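You operate a simulated robot arm through the tools that you are given. There is no shell and no other tool. Be economical: measure what you need, move in short steps, check, and stop when the job is done.

You are at the controls of a simulated robot arm. One attempt, no reset.

JOB
Fetch the brown pear and set it in the cream saucepan.

Only the result counts: the job must be done as asked and must still hold three seconds after the hand-in. Knocking over, shifting, dropping, spilling or breaking anything else fails it.

ROBOT AND FRAMES
A 7-joint arm with a two-finger parallel gripper, fixed in place. Base frame: the origin is at the foot of the arm, x ahead of it, y to its left, z up; the work surface is at about z = 0. Lengths are in mm, angles in degrees, forces in N, time in s.
With the tool pointing down near the work surface it reaches from about 240 to 620 mm from the base axis. Its first joint turns from -66.0 to 66.0 degrees. Payload 2.6 kg.
The tool frame sits at the grasp point between the pads (the TCP): z along the fingers, y along the line on which they close. The tips reach 30 mm beyond it. The gripper opens to 94 mm. The fingers are 28 mm wide and 10 mm thick; the gripper's body (50 by 96 mm) begins 55 mm behind the TCP.
Orientation is that of the tool frame in the base frame, as a unit quaternion [w, x, y, z]. With the fingers straight down and closing along the base's y, the tool's x points along the base's -x, its y along +y and its z along -z.

CONTROLS
- The arm moves only by the tool send_rows. Its argument "increments" is one flat list of numbers, 7 for each row, row after row: the shift along the tool's x, y, z in units of 400 mm (1.0 is 400 mm), then the turn, a rotation vector about the tool's x, y, z in units of 90 degrees (1.0 is 90 degrees), then the opening in per cent of the stroke, from 0 (shut) to 100 (fully open). In form: [tx, ty, tz, ax, ay, az, jaw, tx, ty, tz, ax, ay, az, jaw, ...]. A call has 1 to 10 rows; each row is the pose to reach, as a shift and turn from the pose commanded when the call began, along the tool's axes at that moment. A call with a number of a shift or a turn outside -1 to 1 is refused whole. A row lasts 0.2 s, in which the tool goes at most 50 mm and 8.6 degrees; a call with a longer step from one row to the next is refused whole, and so is a gripper value outside its range. Where a pose cannot be reached the arm comes as near as it can. A force on the tool above 40 N (or 10 N above the force at the start of the call, whichever is more), or a blocked arm, ends the call early, and 0.2 s more pass. The fingers move at their own pace (about 72 mm/s each) and stop on an object; they squeeze with about 44 N. The grip force told is the motor's: it shows also when the fingers shut on nothing. Time passes only in rows, and 0.2 s behind the last, so rows that repeat a pose let the fingers close. It gives the time, the measured TCP pose, the force on the tool (base axes), the opening and the grip force at its end, in the units of the frame above (readings bear some noise).
- Cameras (640 x 400 px; columns grow to the right, rows downward): "scene" is fixed at [20.6, 424.6, 561.3]; the picture's right is [-0.88, -0.47, 0.00], its down [-0.28, 0.51, -0.81] and it looks along [0.38, -0.72, -0.58] (base axes); focal length 224 px, centre (320, 200). "wrist" rides on the gripper at [-37, 0, -58] in the tool frame; the picture's right is [0.00, -1.00, 0.00], its down [0.97, 0.00, -0.24] and it looks along [0.24, 0.00, 0.97] (tool axes); focal length 218 px, centre (320, 200). There is no depth. A picture from a camera that has moved, and an enlarged one, comes with that camera's place and axes in the base frame and with its lens.
- capture(camera): a new picture of that camera. It takes no simulated time.
- close_up(camera, box): a new picture of the part [left, top, right, bottom] of that camera's present view, enlarged. It takes no simulated time.
- close_job(): hands the job in; it is judged then, once.

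Work in short steps. Places have to be worked out from the pictures, the camera data and where the tool is seen: move nearer, look again, correct. Check each grasp and each placing, and mend what went wrong. You have 90 turns and 38 pictures in all, those below and enlarged ones among them. Open the gripper and draw the arm clear of the work before you hand the job in, unless the task says otherwise; then end with one line.

The tools are called after ">>>" as a command line: name --argument value ..., lists and objects as JSON in quotes. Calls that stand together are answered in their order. send_rows: Moves the arm, as the interface text tells. Its arguments: {"type":"object","properties":{"increments":{"type":"array","items":{"type":"number"}}},"required":["increments"]} The other tools are called the same way: capture (camera) takes a picture; close_up (camera, box) takes an enlarged picture of a part of a camera's view; close_job () hands the job in.

At the start:

```text
t: 0.0
tool_pos: [418.9, -83.7, 341.1]
ee_rot: [0.0, 0.0, 1.0, -0.001]
force: [0.2, 0.2, 0.5]
opening: 93.9
grip_force: 0.0
```

scene: 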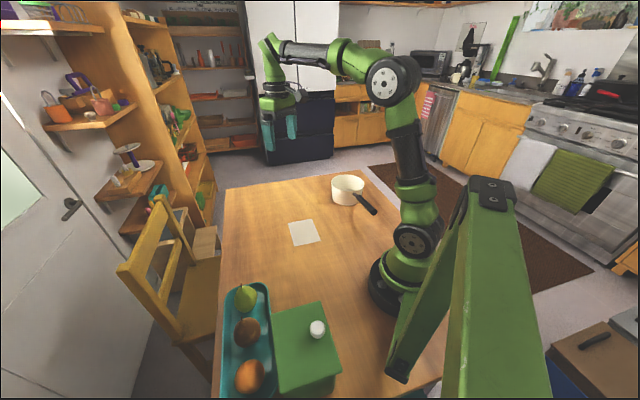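
wrist: 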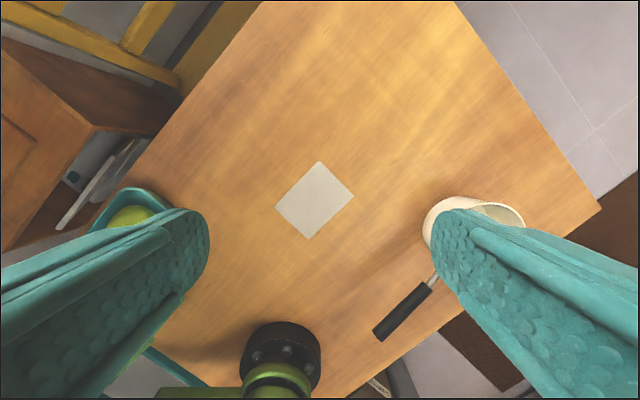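

The tray holds a green pear, a brown item and an orange; the saucepan is at the table's far side. I enlarge both areas to measure.

>>> close_up --camera "scene" --box '[200, 270, 360, 400]'

>>> close_up --camera "scene" --box '[280, 150, 400, 250]'

```text
3.08 times, centred on (280, 335) of scene
camera zoom: at [20.6, 424.6, 561.3], right [-0.88, -0.47, 0.0], down [-0.28, 0.51, -0.81], along [0.38, -0.72, -0.58], focal length 690 px, centre (443, -215)
```

zoom: 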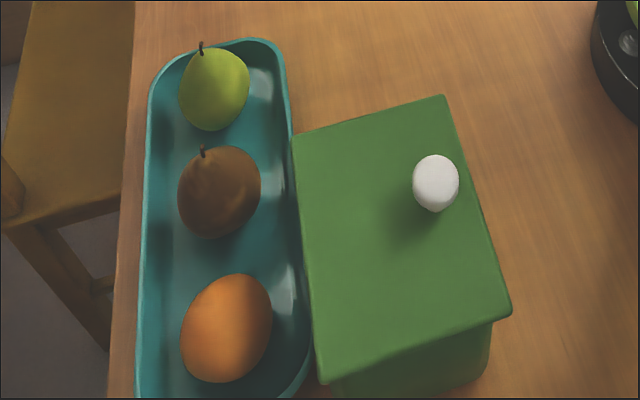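

```text
4.00 times, centred on (340, 200) of scene
camera zoom: at [20.6, 424.6, 561.3], right [-0.88, -0.47, 0.0], down [-0.28, 0.51, -0.81], along [0.38, -0.72, -0.58], focal length 897 px, centre (240, 200)
```

zoom: 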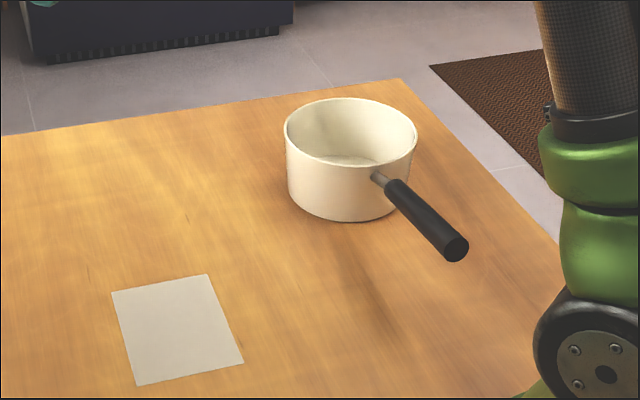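

Estimates: pear about (268, 293), saucepan centre about (301, -356), rim z about 68. I move above the pear at z of about 270, turning 45° with the tray, to look with the wrist camera.

>>> send_rows --increments '[0.0378, 0.0942, 0.0178, 0, 0, -0.05, 100, 0.0756, 0.1884, 0.0356, 0, 0, -0.1, 100, 0.1134, 0.2826, 0.0534, 0, 0, -0.15, 100, 0.1512, 0.3768, 0.0712, 0, 0, -0.2, 100, 0.189, 0.471, 0.089, 0, 0, -0.25, 100, 0.2268, 0.5652, 0.1068, 0, 0, -0.3, 100, 0.2646, 0.6594, 0.1246, 0, 0, -0.35, 100, 0.3024, 0.7536, 0.1424, 0, 0, -0.4, 100, 0.3402, 0.8478, 0.1602, 0, 0, -0.45, 100, 0.378, 0.942, 0.178, 0, 0, -0.5, 100]'

>>> capture --camera "wrist"

>>> capture --camera "scene"

```text
t: 2.2
tool_pos: [267.4, 293.9, 268.2]
ee_rot: [0.0, -0.383, 0.924, 0.001]
force: [-0.6, 0.4, 0.1]
opening: 93.8
grip_force: 0.1
```

```text
33 pictures are left
camera wrist: at [294.1, 321.3, 326.6], right [0.71, -0.71, 0.0], down [-0.69, -0.69, 0.24], along [-0.17, -0.17, -0.97], focal length 218 px, centre (320, 200)
```

wrist: 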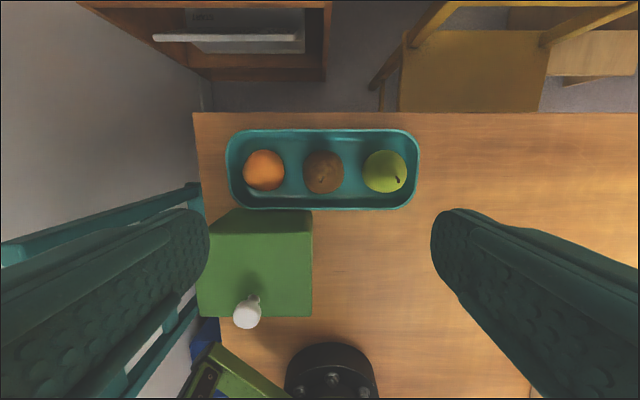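

```text
32 pictures are left
```

scene: 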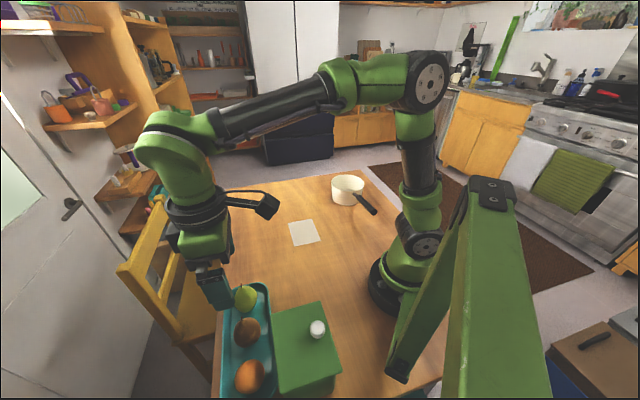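

The pear fixes at about (273, 295). I enlarge the tray view to judge gaps and walls.

>>> close_up --camera "wrist" --box '[220, 120, 430, 250]'

```text
3.05 times, centred on (325, 185) of wrist
camera zoom: at [294.1, 321.3, 326.6], right [0.71, -0.71, 0.0], down [-0.69, -0.69, 0.24], along [-0.17, -0.17, -0.97], focal length 665 px, centre (305, 246)
```

zoom: 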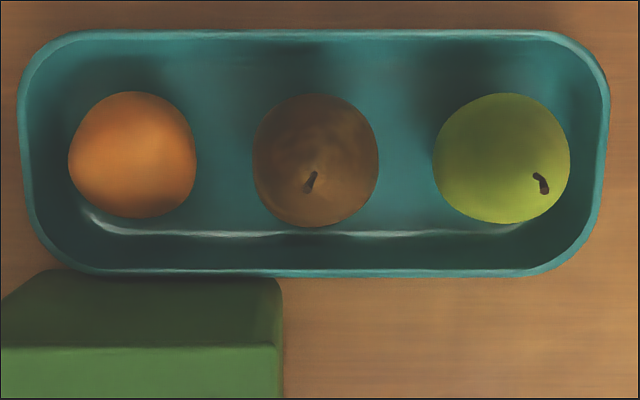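

Gaps to the neighbours are about 24 mm each, so closing along the tray with about 70 mm opening fits. I descend to z of about 140, correct to (272, 294), preset the opening and look again.

>>> send_rows --increments '[-0.008, -0.008, 0.08, 0, 0, 0, 73, -0.008, -0.008, 0.16, 0, 0, 0, 73, -0.008, -0.008, 0.24, 0, 0, 0, 73, -0.008, -0.008, 0.32, 0, 0, 0, 73]'

>>> capture --camera "wrist"

>>> close_up --camera "scene" --box '[180, 240, 340, 400]'

```text
t: 3.2
tool_pos: [272.6, 294.6, 141.4]
ee_rot: [0.0, -0.384, 0.923, 0.0]
force: [-0.8, -0.2, 0.3]
opening: 68.3
grip_force: 0.0
```

```text
30 pictures are left
camera wrist: at [300.0, 321.5, 198.6], right [0.71, -0.71, 0.0], down [-0.69, -0.69, 0.24], along [-0.17, -0.17, -0.97], focal length 218 px, centre (320, 200)
```

wrist: 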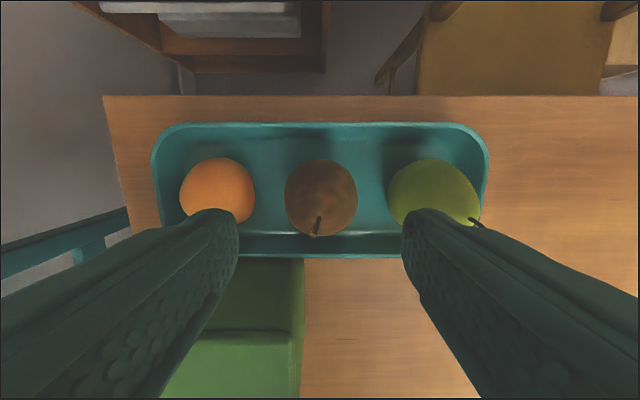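

```text
2.50 times, centred on (260, 320) of scene
camera zoom: at [20.6, 424.6, 561.3], right [-0.88, -0.47, 0.0], down [-0.28, 0.51, -0.81], along [0.38, -0.72, -0.58], focal length 560 px, centre (470, -100)
```

zoom: 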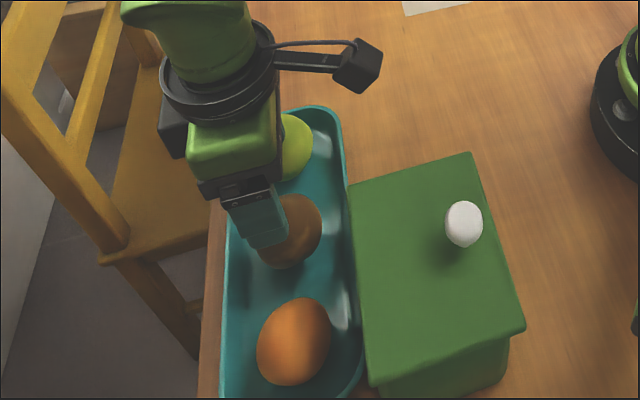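

The pear fixes at (273.8, 294.2), centred between the fingers, with gaps about 22 mm. I descend to TCP z of about 52.

>>> send_rows --increments '[-0.001, -0.002, 0.06, 0, 0, 0, 73, -0.001, -0.002, 0.12, 0, 0, 0, 73, -0.001, -0.002, 0.17, 0, 0, 0, 73, -0.001, -0.002, 0.2, 0, 0, 0, 73, -0.001, -0.002, 0.224, 0, 0, 0, 73]'

>>> capture --camera "wrist"

>>> close_up --camera "scene" --box '[180, 240, 340, 400]'

```text
t: 4.4
tool_pos: [272.4, 293.7, 52.4]
ee_rot: [0.0, -0.383, 0.924, 0.001]
force: [0.8, 0.2, 0.0]
opening: 68.7
grip_force: 0.0
```

```text
28 pictures are left
camera wrist: at [300.0, 322.1, 109.9], right [0.71, -0.71, 0.0], down [-0.69, -0.69, 0.24], along [-0.17, -0.17, -0.97], focal length 218 px, centre (320, 200)
```

wrist: 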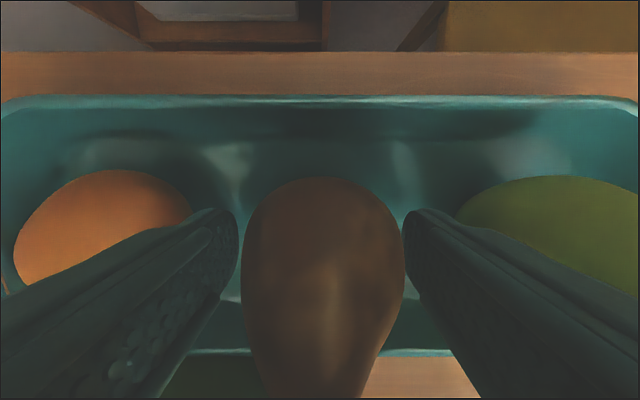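

```text
2.50 times, centred on (260, 320) of scene
camera zoom: at [20.6, 424.6, 561.3], right [-0.88, -0.47, 0.0], down [-0.28, 0.51, -0.81], along [0.38, -0.72, -0.58], focal length 560 px, centre (470, -100)
```

zoom: 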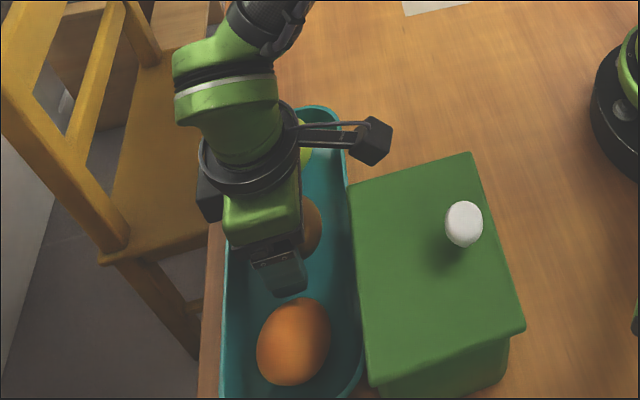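

The fingers stand in the gaps with no contact. I lower 4 mm and close.

>>> send_rows --increments '[0, 0, 0.01, 0, 0, 0, 73, 0, 0, 0.01, 0, 0, 0, 40, 0, 0, 0.01, 0, 0, 0, 20, 0, 0, 0.01, 0, 0, 0, 20, 0, 0, 0.01, 0, 0, 0, 20]'

```text
t: 5.6
tool_pos: [273.4, 293.9, 46.7]
ee_rot: [-0.001, -0.383, 0.924, 0.0]
force: [-0.9, 0.6, -0.5]
opening: 54.6
grip_force: 44.2
```

The fingers hold at 54.6 mm with 44 N, matching the pear's width. I lift slowly and check.

>>> send_rows --increments '[0, 0, -0.02, 0, 0, 0, 20, 0, 0, -0.06, 0, 0, 0, 20, 0, 0, -0.12, 0, 0, 0, 20, 0, 0, -0.2, 0, 0, 0, 20, 0, 0, -0.3, 0, 0, 0, 20, 0, 0, -0.4, 0, 0, 0, 20, 0, 0, -0.5, 0, 0, 0, 20]'

>>> capture --camera "wrist"

>>> capture --camera "scene"

```text
t: 7.2
tool_pos: [271.6, 293.6, 249.2]
ee_rot: [0.0, -0.383, 0.924, -0.001]
force: [0.1, 0.3, -1.2]
opening: 34.2
grip_force: 43.7
```

```text
26 pictures are left
camera wrist: at [299.4, 321.4, 307.4], right [0.71, -0.71, 0.0], down [-0.69, -0.69, 0.24], along [-0.17, -0.17, -0.97], focal length 218 px, centre (320, 200)
```

wrist: 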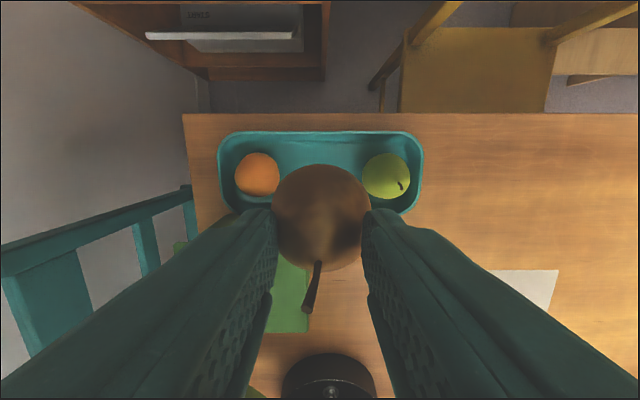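

```text
25 pictures are left
```

scene: 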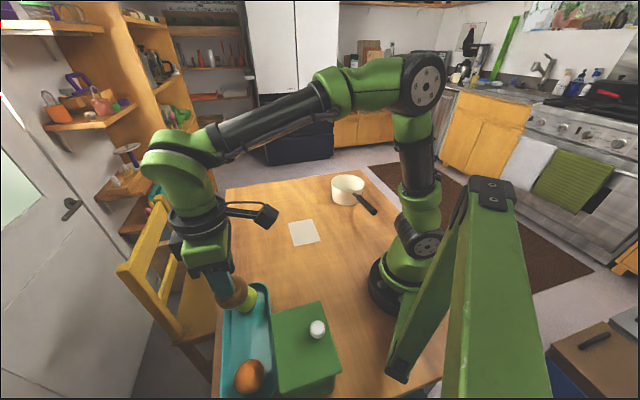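

The opening fell to 34 mm: the pear is slipping downward to its tapered neck. I go straight back down over its empty spot before it can fall.

>>> send_rows --increments '[0, 0, 0.1, 0, 0, 0, 20, 0, 0, 0.2, 0, 0, 0, 20, 0, 0, 0.3, 0, 0, 0, 20, 0, 0, 0.38, 0, 0, 0, 20]'

>>> capture --camera "wrist"

>>> close_up --camera "scene" --box '[180, 240, 340, 400]'

```text
t: 8.2
tool_pos: [276.0, 294.8, 96.9]
ee_rot: [0.0, -0.382, 0.924, 0.0]
force: [-0.7, -0.5, -1.9]
opening: 34.5
grip_force: 44.2
```

```text
24 pictures are left
camera wrist: at [302.7, 321.3, 154.0], right [0.71, -0.71, 0.0], down [-0.69, -0.69, 0.24], along [-0.17, -0.17, -0.97], focal length 218 px, centre (320, 200)
```

wrist: 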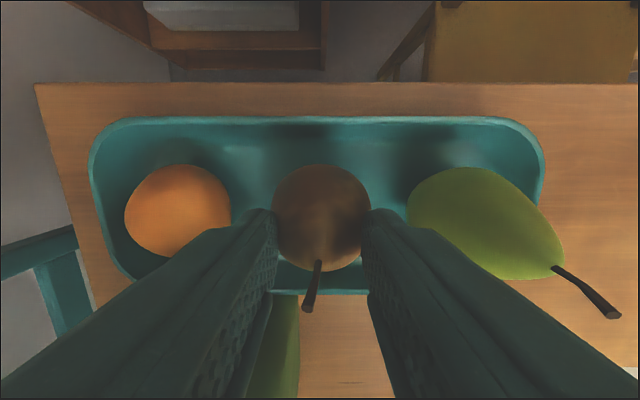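

```text
2.50 times, centred on (260, 320) of scene
camera zoom: at [20.6, 424.6, 561.3], right [-0.88, -0.47, 0.0], down [-0.28, 0.51, -0.81], along [0.38, -0.72, -0.58], focal length 560 px, centre (470, -100)
```

zoom: 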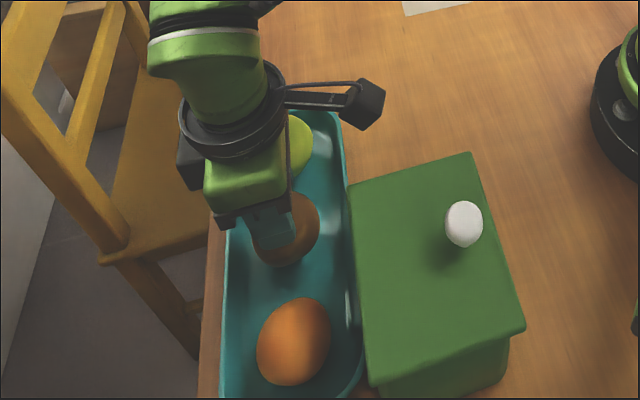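

The opening is steady at 34.4 mm, so the pear may have settled on its neck. I test with a 2 s hold low over the tray, while a drop would be harmless.

>>> send_rows --increments '[0, 0, 0, 0, 0, 0, 20, 0, 0, -0.02, 0, 0, 0, 20, 0, 0, 0, 0, 0, 0, 20, 0, 0, -0.03, 0, 0, 0, 20, 0, 0, 0, 0, 0, 0, 20, 0, 0, -0.03, 0, 0, 0, 20, 0, 0, 0, 0, 0, 0, 20, 0, 0, 0, 0, 0, 0, 20, 0, 0, 0, 0, 0, 0, 20, 0, 0, 0, 0, 0, 0, 20]'

>>> close_up --camera "wrist" --box '[220, 130, 420, 330]'

```text
t: 10.4
tool_pos: [271.6, 293.3, 95.6]
ee_rot: [-0.001, -0.383, 0.924, 0.0]
force: [-2.6, -2.3, 7.5]
opening: 34.0
grip_force: 44.5
```

```text
2.00 times, centred on (320, 230) of wrist
camera zoom: at [299.4, 321.9, 153.7], right [0.71, -0.71, 0.0], down [-0.69, -0.69, 0.24], along [-0.17, -0.17, -0.97], focal length 436 px, centre (320, 140)
```

zoom: 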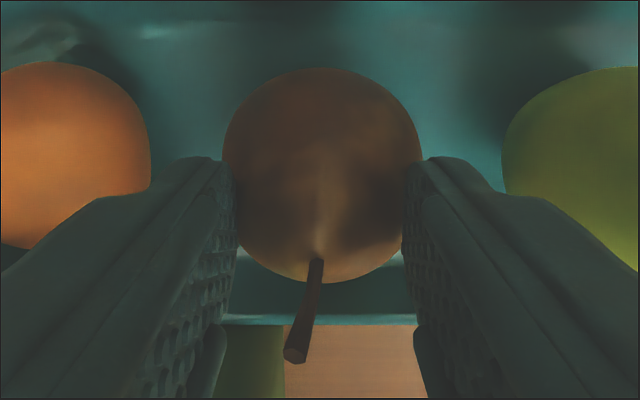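

The 7.5 N upward force and the bulge at z of about 38 show the pear stands on the tray again, held only by the tips at its neck. I open here and check that it stands.

>>> send_rows --increments '[0, 0, 0, 0, 0, 0, 45, 0, 0, 0, 0, 0, 0, 60, 0, 0, 0, 0, 0, 0, 73, 0, 0, 0, 0, 0, 0, 73]'

>>> capture --camera "wrist"

>>> close_up --camera "scene" --box '[200, 270, 300, 400]'

```text
t: 11.4
tool_pos: [272.0, 294.2, 96.5]
ee_rot: [0.0, -0.383, 0.924, 0.0]
force: [-0.1, -0.5, -0.4]
opening: 68.8
grip_force: 0.2
```

```text
21 pictures are left
camera wrist: at [299.4, 321.8, 153.4], right [0.71, -0.71, 0.0], down [-0.69, -0.69, 0.24], along [-0.17, -0.17, -0.97], focal length 218 px, centre (320, 200)
```

wrist: 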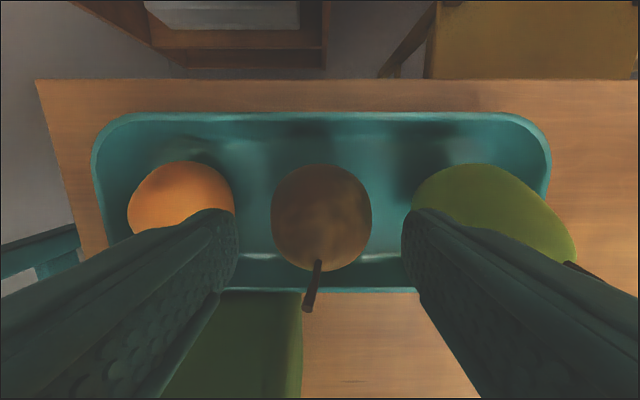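

```text
3.08 times, centred on (250, 335) of scene
camera zoom: at [20.6, 424.6, 561.3], right [-0.88, -0.47, 0.0], down [-0.28, 0.51, -0.81], along [0.38, -0.72, -0.58], focal length 690 px, centre (535, -215)
```

zoom: 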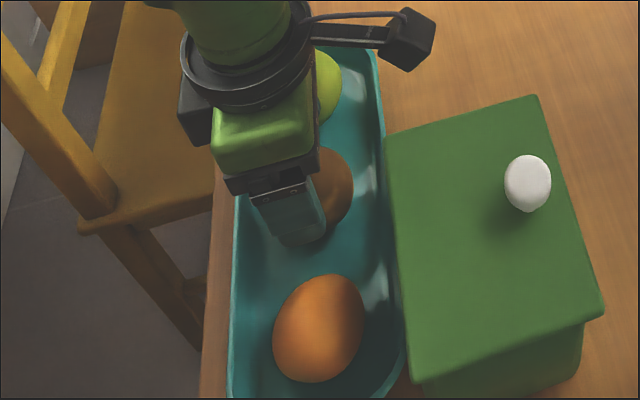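

The pear stands upright and unmoved. I descend again to TCP z of about 46, watching the force for stem or tray contact.

>>> send_rows --increments '[0, 0, 0.04, 0, 0, 0, 73, 0, 0, 0.08, 0, 0, 0, 73, 0, 0, 0.1, 0, 0, 0, 73, 0, 0, 0.115, 0, 0, 0, 73, 0, 0, 0.126, 0, 0, 0, 73]'

>>> capture --camera "wrist"

```text
t: 12.6
tool_pos: [274.1, 292.8, 46.5]
ee_rot: [0.0, -0.382, 0.924, 0.0]
force: [0.2, -0.3, -0.8]
opening: 68.2
grip_force: 0.0
```

```text
19 pictures are left
camera wrist: at [300.4, 321.9, 103.6], right [0.71, -0.71, 0.0], down [-0.69, -0.69, 0.24], along [-0.17, -0.17, -0.97], focal length 218 px, centre (320, 200)
```

wrist: 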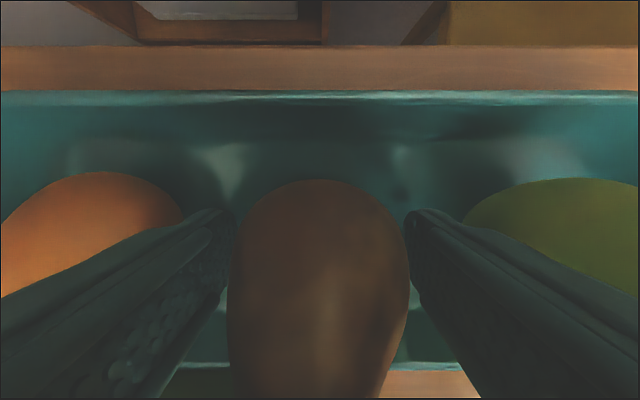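

No contact, clear on both sides. I lower 3 mm more, close, let the grip settle, then raise only 15 mm and check.

>>> send_rows --increments '[0, 0, 0.008, 0, 0, 0, 73, 0, 0, 0.008, 0, 0, 0, 50, 0, 0, 0.008, 0, 0, 0, 20, 0, 0, 0.008, 0, 0, 0, 20, 0, 0, 0.008, 0, 0, 0, 20]'

>>> send_rows --increments '[0, 0, -0.005, 0, 0, 0, 20, 0, 0, -0.012, 0, 0, 0, 20, 0, 0, -0.022, 0, 0, 0, 20, 0, 0, -0.032, 0, 0, 0, 20, 0, 0, -0.038, 0, 0, 0, 20]'

>>> capture --camera "wrist"

```text
t: 13.8
tool_pos: [272.4, 294.1, 41.9]
ee_rot: [0.0, -0.383, 0.924, 0.0]
force: [0.2, 0.5, 0.3]
opening: 55.1
grip_force: 44.2
```

```text
t: 15.0
tool_pos: [273.4, 294.1, 56.6]
ee_rot: [0.0, -0.383, 0.924, 0.0]
force: [-0.8, -0.9, -1.1]
opening: 54.9
grip_force: 44.2
```

```text
18 pictures are left
camera wrist: at [300.4, 321.0, 114.9], right [0.71, -0.71, 0.0], down [-0.69, -0.69, 0.24], along [-0.17, -0.17, -0.97], focal length 218 px, centre (320, 200)
```

wrist: 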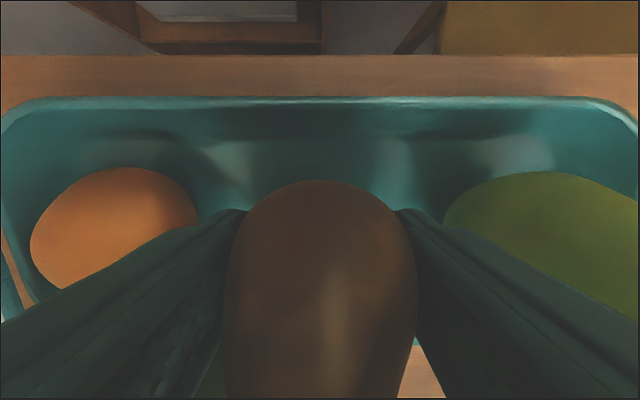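

The pear rose with the gripper and the opening stays at 54.9. I lift on slowly, another 40 mm, and check for slip.

>>> send_rows --increments '[0, 0, -0.01, 0, 0, 0, 20, 0, 0, -0.025, 0, 0, 0, 20, 0, 0, -0.04, 0, 0, 0, 20, 0, 0, -0.055, 0, 0, 0, 20, 0, 0, -0.07, 0, 0, 0, 20, 0, 0, -0.085, 0, 0, 0, 20, 0, 0, -0.095, 0, 0, 0, 20, 0, 0, -0.1, 0, 0, 0, 20]'

>>> capture --camera "wrist"

```text
t: 16.8
tool_pos: [273.3, 294.2, 98.6]
ee_rot: [0.0, -0.382, 0.924, 0.0]
force: [0.2, -0.7, -1.7]
opening: 54.9
grip_force: 43.7
```

```text
17 pictures are left
camera wrist: at [300.4, 321.4, 155.4], right [0.71, -0.71, 0.0], down [-0.69, -0.69, 0.24], along [-0.17, -0.17, -0.97], focal length 218 px, centre (320, 200)
```

wrist: 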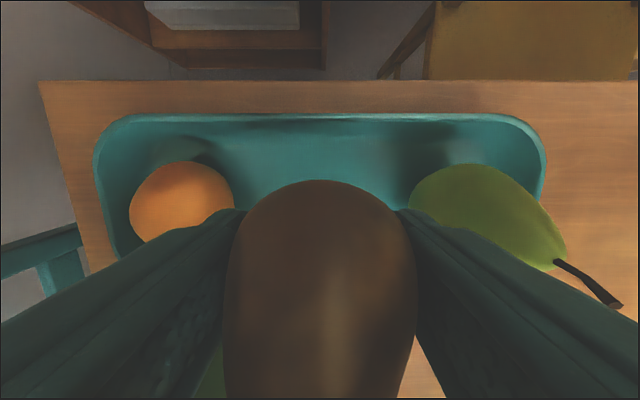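

Secure. I raise to z of about 200 at moderate speed.

>>> send_rows --increments '[0, 0, -0.015, 0, 0, 0, 20, 0, 0, -0.04, 0, 0, 0, 20, 0, 0, -0.07, 0, 0, 0, 20, 0, 0, -0.105, 0, 0, 0, 20, 0, 0, -0.14, 0, 0, 0, 20, 0, 0, -0.175, 0, 0, 0, 20, 0, 0, -0.21, 0, 0, 0, 20, 0, 0, -0.235, 0, 0, 0, 20, 0, 0, -0.25, 0, 0, 0, 20, 0, 0, -0.255, 0, 0, 0, 20]'

```text
t: 19.0
tool_pos: [270.8, 293.3, 199.4]
ee_rot: [0.0, -0.383, 0.924, 0.0]
force: [0.4, -0.3, -0.8]
opening: 54.8
grip_force: 43.9
```

Still held. I carry it smoothly toward the middle, starting with the first half of the way to (400, 0).

>>> send_rows --increments '[0.0059, -0.0149, 0, 0, 0, 0, 20, 0.0176, -0.0448, 0, 0, 0, 0, 20, 0.0323, -0.0821, 0, 0, 0, 0, 20, 0.0499, -0.1268, 0, 0, 0, 0, 20, 0.0675, -0.1716, 0, 0, 0, 0, 20, 0.0851, -0.2163, 0, 0, 0, 0, 20, 0.1027, -0.2611, 0, 0, 0, 0, 20, 0.1203, -0.3059, 0, 0, 0, 0, 20, 0.135, -0.3432, 0, 0, 0, 0, 20, 0.1467, -0.373, 0, 0, 0, 0, 20]'

>>> send_rows --increments '[0.0059, -0.0149, 0, 0, 0, 0.02, 20, 0.0176, -0.0448, 0, 0, 0, 0.06, 20, 0.0323, -0.0821, 0, 0, 0, 0.11, 20, 0.0499, -0.1268, 0, 0, 0, 0.17, 20, 0.0675, -0.1716, 0, 0, 0, 0.23, 20, 0.0851, -0.2163, 0, 0, 0, 0.29, 20, 0.1027, -0.2611, 0, 0, 0, 0.35, 20, 0.1203, -0.3059, 0, 0, 0, 0.41, 20, 0.135, -0.3432, 0, 0, 0, 0.46, 20, 0.1467, -0.373, 0, 0, 0, 0.5, 20]'

>>> capture --camera "wrist"

>>> capture --camera "scene"

```text
t: 21.2
tool_pos: [337.7, 144.5, 199.1]
ee_rot: [0.0, -0.382, 0.924, 0.0]
force: [-0.5, 0.3, -2.0]
opening: 54.7
grip_force: 44.1
```

```text
t: 23.4
tool_pos: [401.8, -0.6, 197.6]
ee_rot: [0.0, 0.001, 1.0, 0.0]
force: [0.0, 0.2, -2.1]
opening: 54.9
grip_force: 43.7
```

```text
16 pictures are left
camera wrist: at [438.8, 0.8, 256.1], right [0.0, -1.0, 0.0], down [-0.97, 0.0, 0.24], along [-0.24, 0.0, -0.97], focal length 218 px, centre (320, 200)
```

wrist: 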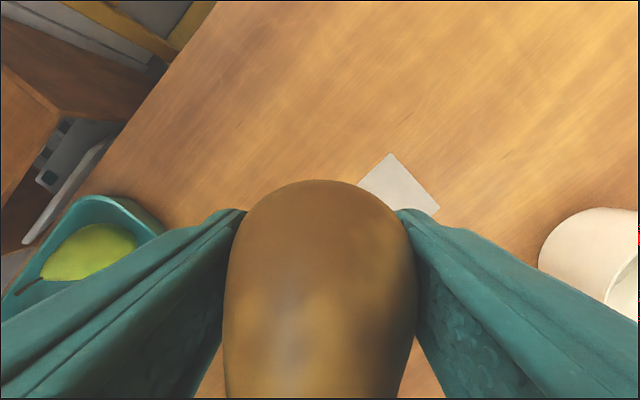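

```text
15 pictures are left
```

scene: 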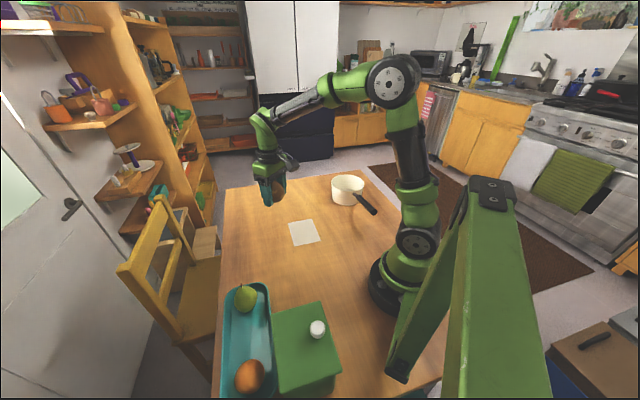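

Held firmly and everything else in place. I carry on halfway toward the saucepan and look from there.

>>> send_rows --increments '[0.005, -0.0178, 0, 0, 0, 0.0112, 20, 0.0149, -0.0534, 0, 0, 0, 0.0336, 20, 0.0272, -0.0979, 0, 0, 0, 0.0616, 20, 0.0421, -0.1513, 0, 0, 0, 0.0952, 20, 0.0569, -0.2047, 0, 0, 0, 0.1288, 20, 0.0718, -0.2581, 0, 0, 0, 0.1624, 20, 0.0867, -0.3115, 0, 0, 0, 0.196, 20, 0.1015, -0.3649, 0, 0, 0, 0.2296, 20, 0.1139, -0.4094, 0, 0, 0, 0.2576, 20, 0.1238, -0.445, 0, 0, 0, 0.28, 20]'

>>> capture --camera "wrist"

```text
t: 25.6
tool_pos: [352.0, -178.2, 198.9]
ee_rot: [0.0, 0.218, 0.976, 0.0]
force: [-0.5, -0.2, -2.8]
opening: 54.8
grip_force: 44.2
```

```text
14 pictures are left
camera wrist: at [386.2, -192.9, 257.0], right [-0.43, -0.9, 0.0], down [-0.88, 0.41, 0.24], along [-0.22, 0.1, -0.97], focal length 218 px, centre (320, 200)
```

wrist: 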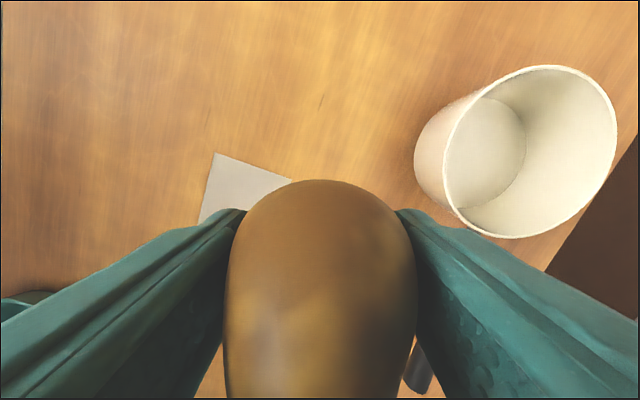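

Saucepan rim centre fixes at about (305, -352) from here, agreeing with the first estimate (301, -356). I carry the pear over (304, -353) at this height.

>>> send_rows --increments '[-0.0032, -0.0178, 0, 0, 0, 0.0112, 20, -0.0095, -0.0534, 0, 0, 0, 0.0336, 20, -0.0175, -0.0979, 0, 0, 0, 0.0616, 20, -0.027, -0.1512, 0, 0, 0, 0.0952, 20, -0.0366, -0.2046, 0, 0, 0, 0.1288, 20, -0.0461, -0.258, 0, 0, 0, 0.1624, 20, -0.0557, -0.3114, 0, 0, 0, 0.196, 20, -0.0652, -0.3647, 0, 0, 0, 0.2296, 20, -0.0731, -0.4092, 0, 0, 0, 0.2576, 20, -0.0795, -0.4448, 0, 0, 0, 0.28, 20]'

>>> capture --camera "wrist"

>>> close_up --camera "scene" --box '[280, 110, 400, 230]'

```text
t: 27.8
tool_pos: [305.9, -352.8, 198.8]
ee_rot: [0.0, 0.427, 0.904, 0.0]
force: [-1.1, -0.1, -0.8]
opening: 54.7
grip_force: 44.3
```

```text
13 pictures are left
camera wrist: at [329.4, -379.3, 257.2], right [-0.77, -0.64, 0.0], down [-0.62, 0.75, 0.24], along [-0.15, 0.19, -0.97], focal length 218 px, centre (320, 200)
```

wrist: 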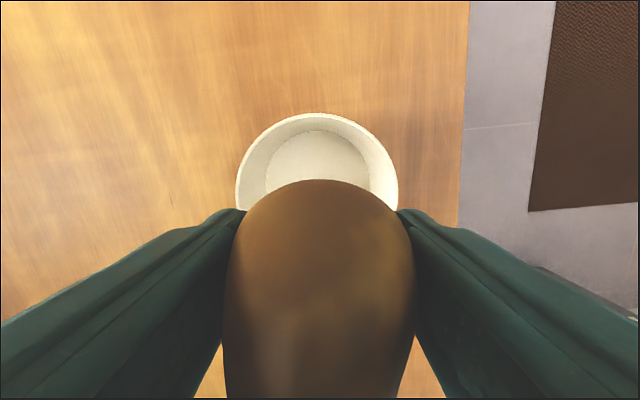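

```text
3.33 times, centred on (340, 170) of scene
camera zoom: at [20.6, 424.6, 561.3], right [-0.88, -0.47, 0.0], down [-0.28, 0.51, -0.81], along [0.38, -0.72, -0.58], focal length 747 px, centre (253, 300)
```

zoom: 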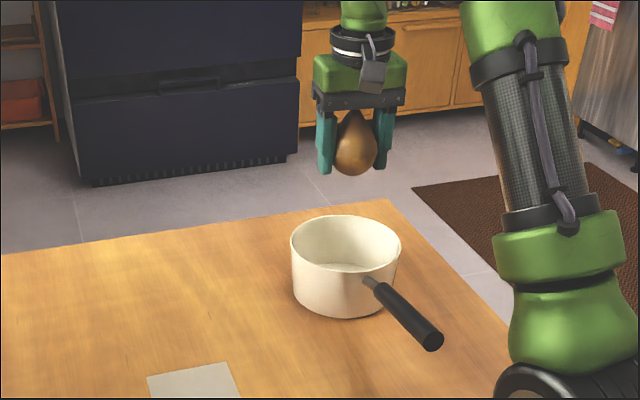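

The pear hangs over the pan; I nudge to (302, -348) and descend smoothly to TCP z of about 70.

>>> send_rows --increments '[0.0145, 0.002, 0.01, 0, 0, 0, 20, 0.0145, 0.002, 0.035, 0, 0, 0, 20, 0.0145, 0.002, 0.075, 0, 0, 0, 20, 0.0145, 0.002, 0.12, 0, 0, 0, 20, 0.0145, 0.002, 0.165, 0, 0, 0, 20, 0.0145, 0.002, 0.21, 0, 0, 0, 20, 0.0145, 0.002, 0.25, 0, 0, 0, 20, 0.0145, 0.002, 0.285, 0, 0, 0, 20, 0.0145, 0.002, 0.31, 0, 0, 0, 20, 0.0145, 0.002, 0.32, 0, 0, 0, 20]'

>>> capture --camera "wrist"

>>> close_up --camera "scene" --box '[280, 110, 400, 230]'

```text
t: 30.0
tool_pos: [301.4, -348.3, 71.1]
ee_rot: [0.0, 0.426, 0.905, 0.0]
force: [0.8, 0.4, -1.7]
opening: 54.7
grip_force: 44.1
```

```text
11 pictures are left
camera wrist: at [326.1, -375.4, 129.1], right [-0.77, -0.64, 0.0], down [-0.62, 0.75, 0.24], along [-0.15, 0.18, -0.97], focal length 218 px, centre (320, 200)
```

wrist: 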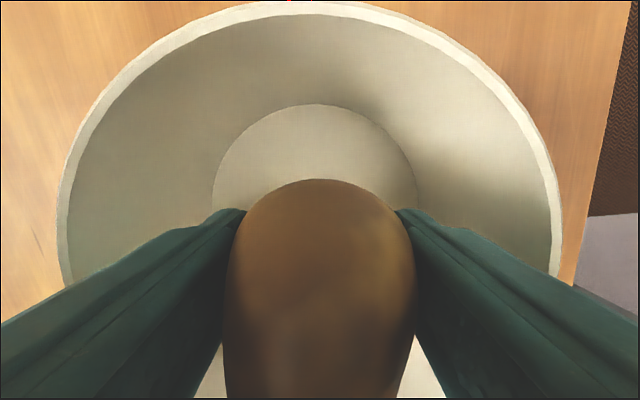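

```text
3.33 times, centred on (340, 170) of scene
camera zoom: at [20.6, 424.6, 561.3], right [-0.88, -0.47, 0.0], down [-0.28, 0.51, -0.81], along [0.38, -0.72, -0.58], focal length 747 px, centre (253, 300)
```

zoom: 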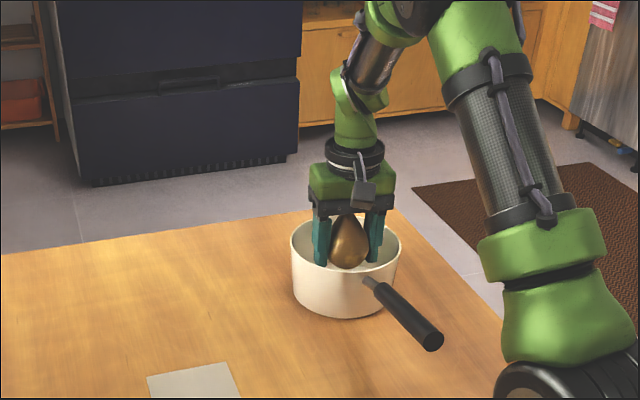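

Well centred inside the pan (floor centre about (302, -348)). I lower slowly toward contact with the floor.

>>> send_rows --increments '[0, 0, 0.015, 0, 0, 0, 20, 0, 0, 0.03, 0, 0, 0, 20, 0, 0, 0.042, 0, 0, 0, 20, 0, 0, 0.052, 0, 0, 0, 20, 0, 0, 0.06, 0, 0, 0, 20, 0, 0, 0.065, 0, 0, 0, 20]'

```text
t: 31.4
tool_pos: [301.2, -347.1, 45.4]
ee_rot: [0.0, 0.426, 0.905, 0.0]
force: [0.6, -0.6, -0.9]
opening: 55.0
grip_force: 43.3
```

No contact yet; I creep down a few millimetres more.

>>> send_rows --increments '[0, 0, 0.003, 0, 0, 0, 20, 0, 0, 0.006, 0, 0, 0, 20, 0, 0, 0.009, 0, 0, 0, 20, 0, 0, 0.009, 0, 0, 0, 20]'

```text
t: 32.4
tool_pos: [301.6, -345.9, 41.7]
ee_rot: [0.0, 0.426, 0.905, -0.001]
force: [-0.1, 0.6, -0.3]
opening: 55.0
grip_force: 44.1
```

Still close to free-hanging force; I lower a further 2–3 mm in small steps.

>>> send_rows --increments '[0, 0, 0.002, 0, 0, 0, 20, 0, 0, 0.004, 0, 0, 0, 20, 0, 0, 0.006, 0, 0, 0, 20, 0, 0, 0.006, 0, 0, 0, 20]'

```text
t: 33.5
tool_pos: [302.6, -348.1, 41.7]
ee_rot: [0.002, 0.427, 0.904, 0.001]
force: [0.6, 1.4, 3.3]
opening: 55.0
grip_force: 44.3
stopped in row 4: the force on the tool passed its limit (the readings are from after the stop); the commanded pose is now the measured one
```

Contact with the pan floor is made. I open gently to about 70 mm.

>>> send_rows --increments '[0, 0, 0, 0, 0, 0, 60, 0, 0, 0, 0, 0, 0, 66, 0, 0, 0, 0, 0, 0, 75, 0, 0, 0, 0, 0, 0, 75, 0, 0, 0, 0, 0, 0, 75]'

>>> capture --camera "wrist"

```text
t: 34.7
tool_pos: [303.1, -348.5, 41.2]
ee_rot: [0.002, 0.426, 0.904, 0.001]
force: [-0.3, 0.1, -0.5]
opening: 70.7
grip_force: 0.1
```

```text
9 pictures are left
camera wrist: at [326.5, -375.4, 98.7], right [-0.77, -0.64, 0.0], down [-0.62, 0.75, 0.24], along [-0.15, 0.19, -0.97], focal length 218 px, centre (320, 200)
```

wrist: 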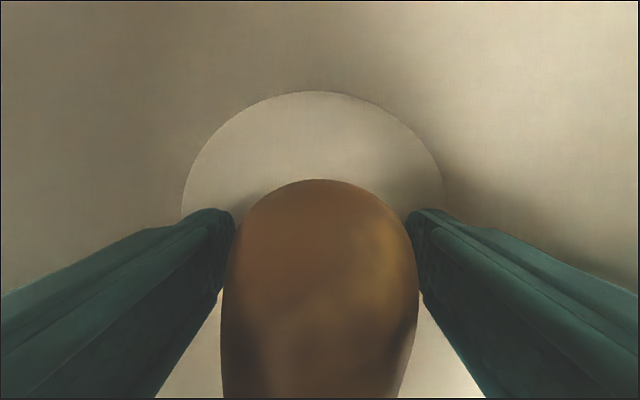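

The pear stands upright on the pan floor, released. I raise straight up slowly.

>>> send_rows --increments '[0, 0, -0.01, 0, 0, 0, 75, 0, 0, -0.03, 0, 0, 0, 75, 0, 0, -0.06, 0, 0, 0, 75, 0, 0, -0.1, 0, 0, 0, 75, 0, 0, -0.16, 0, 0, 0, 75, 0, 0, -0.23, 0, 0, 0, 75, 0, 0, -0.31, 0, 0, 0, 75, 0, 0, -0.39, 0, 0, 0, 75, 0, 0, -0.45, 0, 0, 0, 75, 0, 0, -0.48, 0, 0, 0, 75]'

>>> capture --camera "wrist"

>>> capture --camera "scene"

```text
t: 36.9
tool_pos: [300.0, -347.0, 232.6]
ee_rot: [0.001, 0.426, 0.905, 0.001]
force: [0.0, 0.4, 0.2]
opening: 70.5
grip_force: 0.2
```

```text
8 pictures are left
camera wrist: at [325.0, -374.5, 290.5], right [-0.77, -0.64, 0.0], down [-0.62, 0.75, 0.24], along [-0.15, 0.18, -0.97], focal length 218 px, centre (320, 200)
```

wrist: 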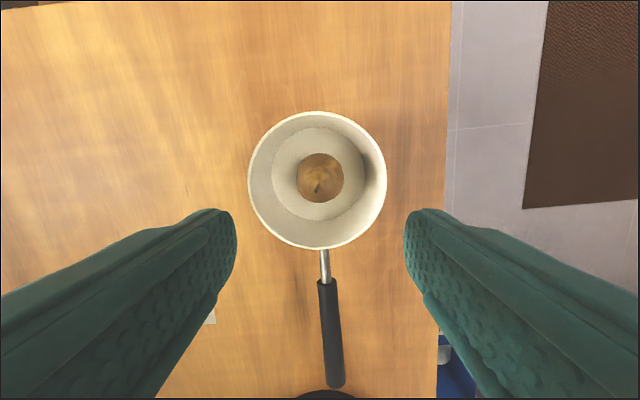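

```text
7 pictures are left
```

scene: 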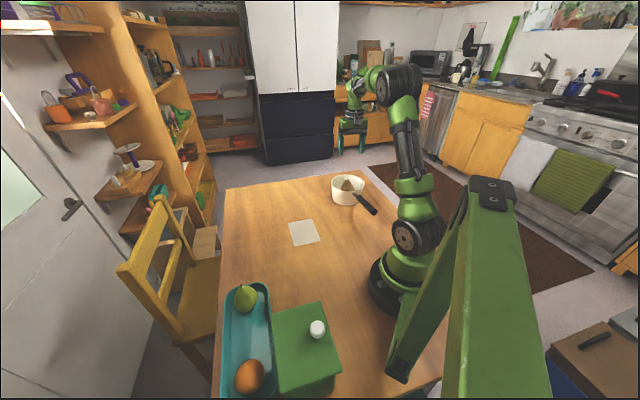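

The pear stands in the middle of the saucepan, the pan and the other items are unmoved, and the arm is clear and open. I hand in.

>>> close_job

```text
The job is handed in.
```

The brown pear is standing upright in the cream saucepan. It slipped in the gripper on the first lift, so I set it back on the tray and regrasped it. The final pictures show nothing else moved.
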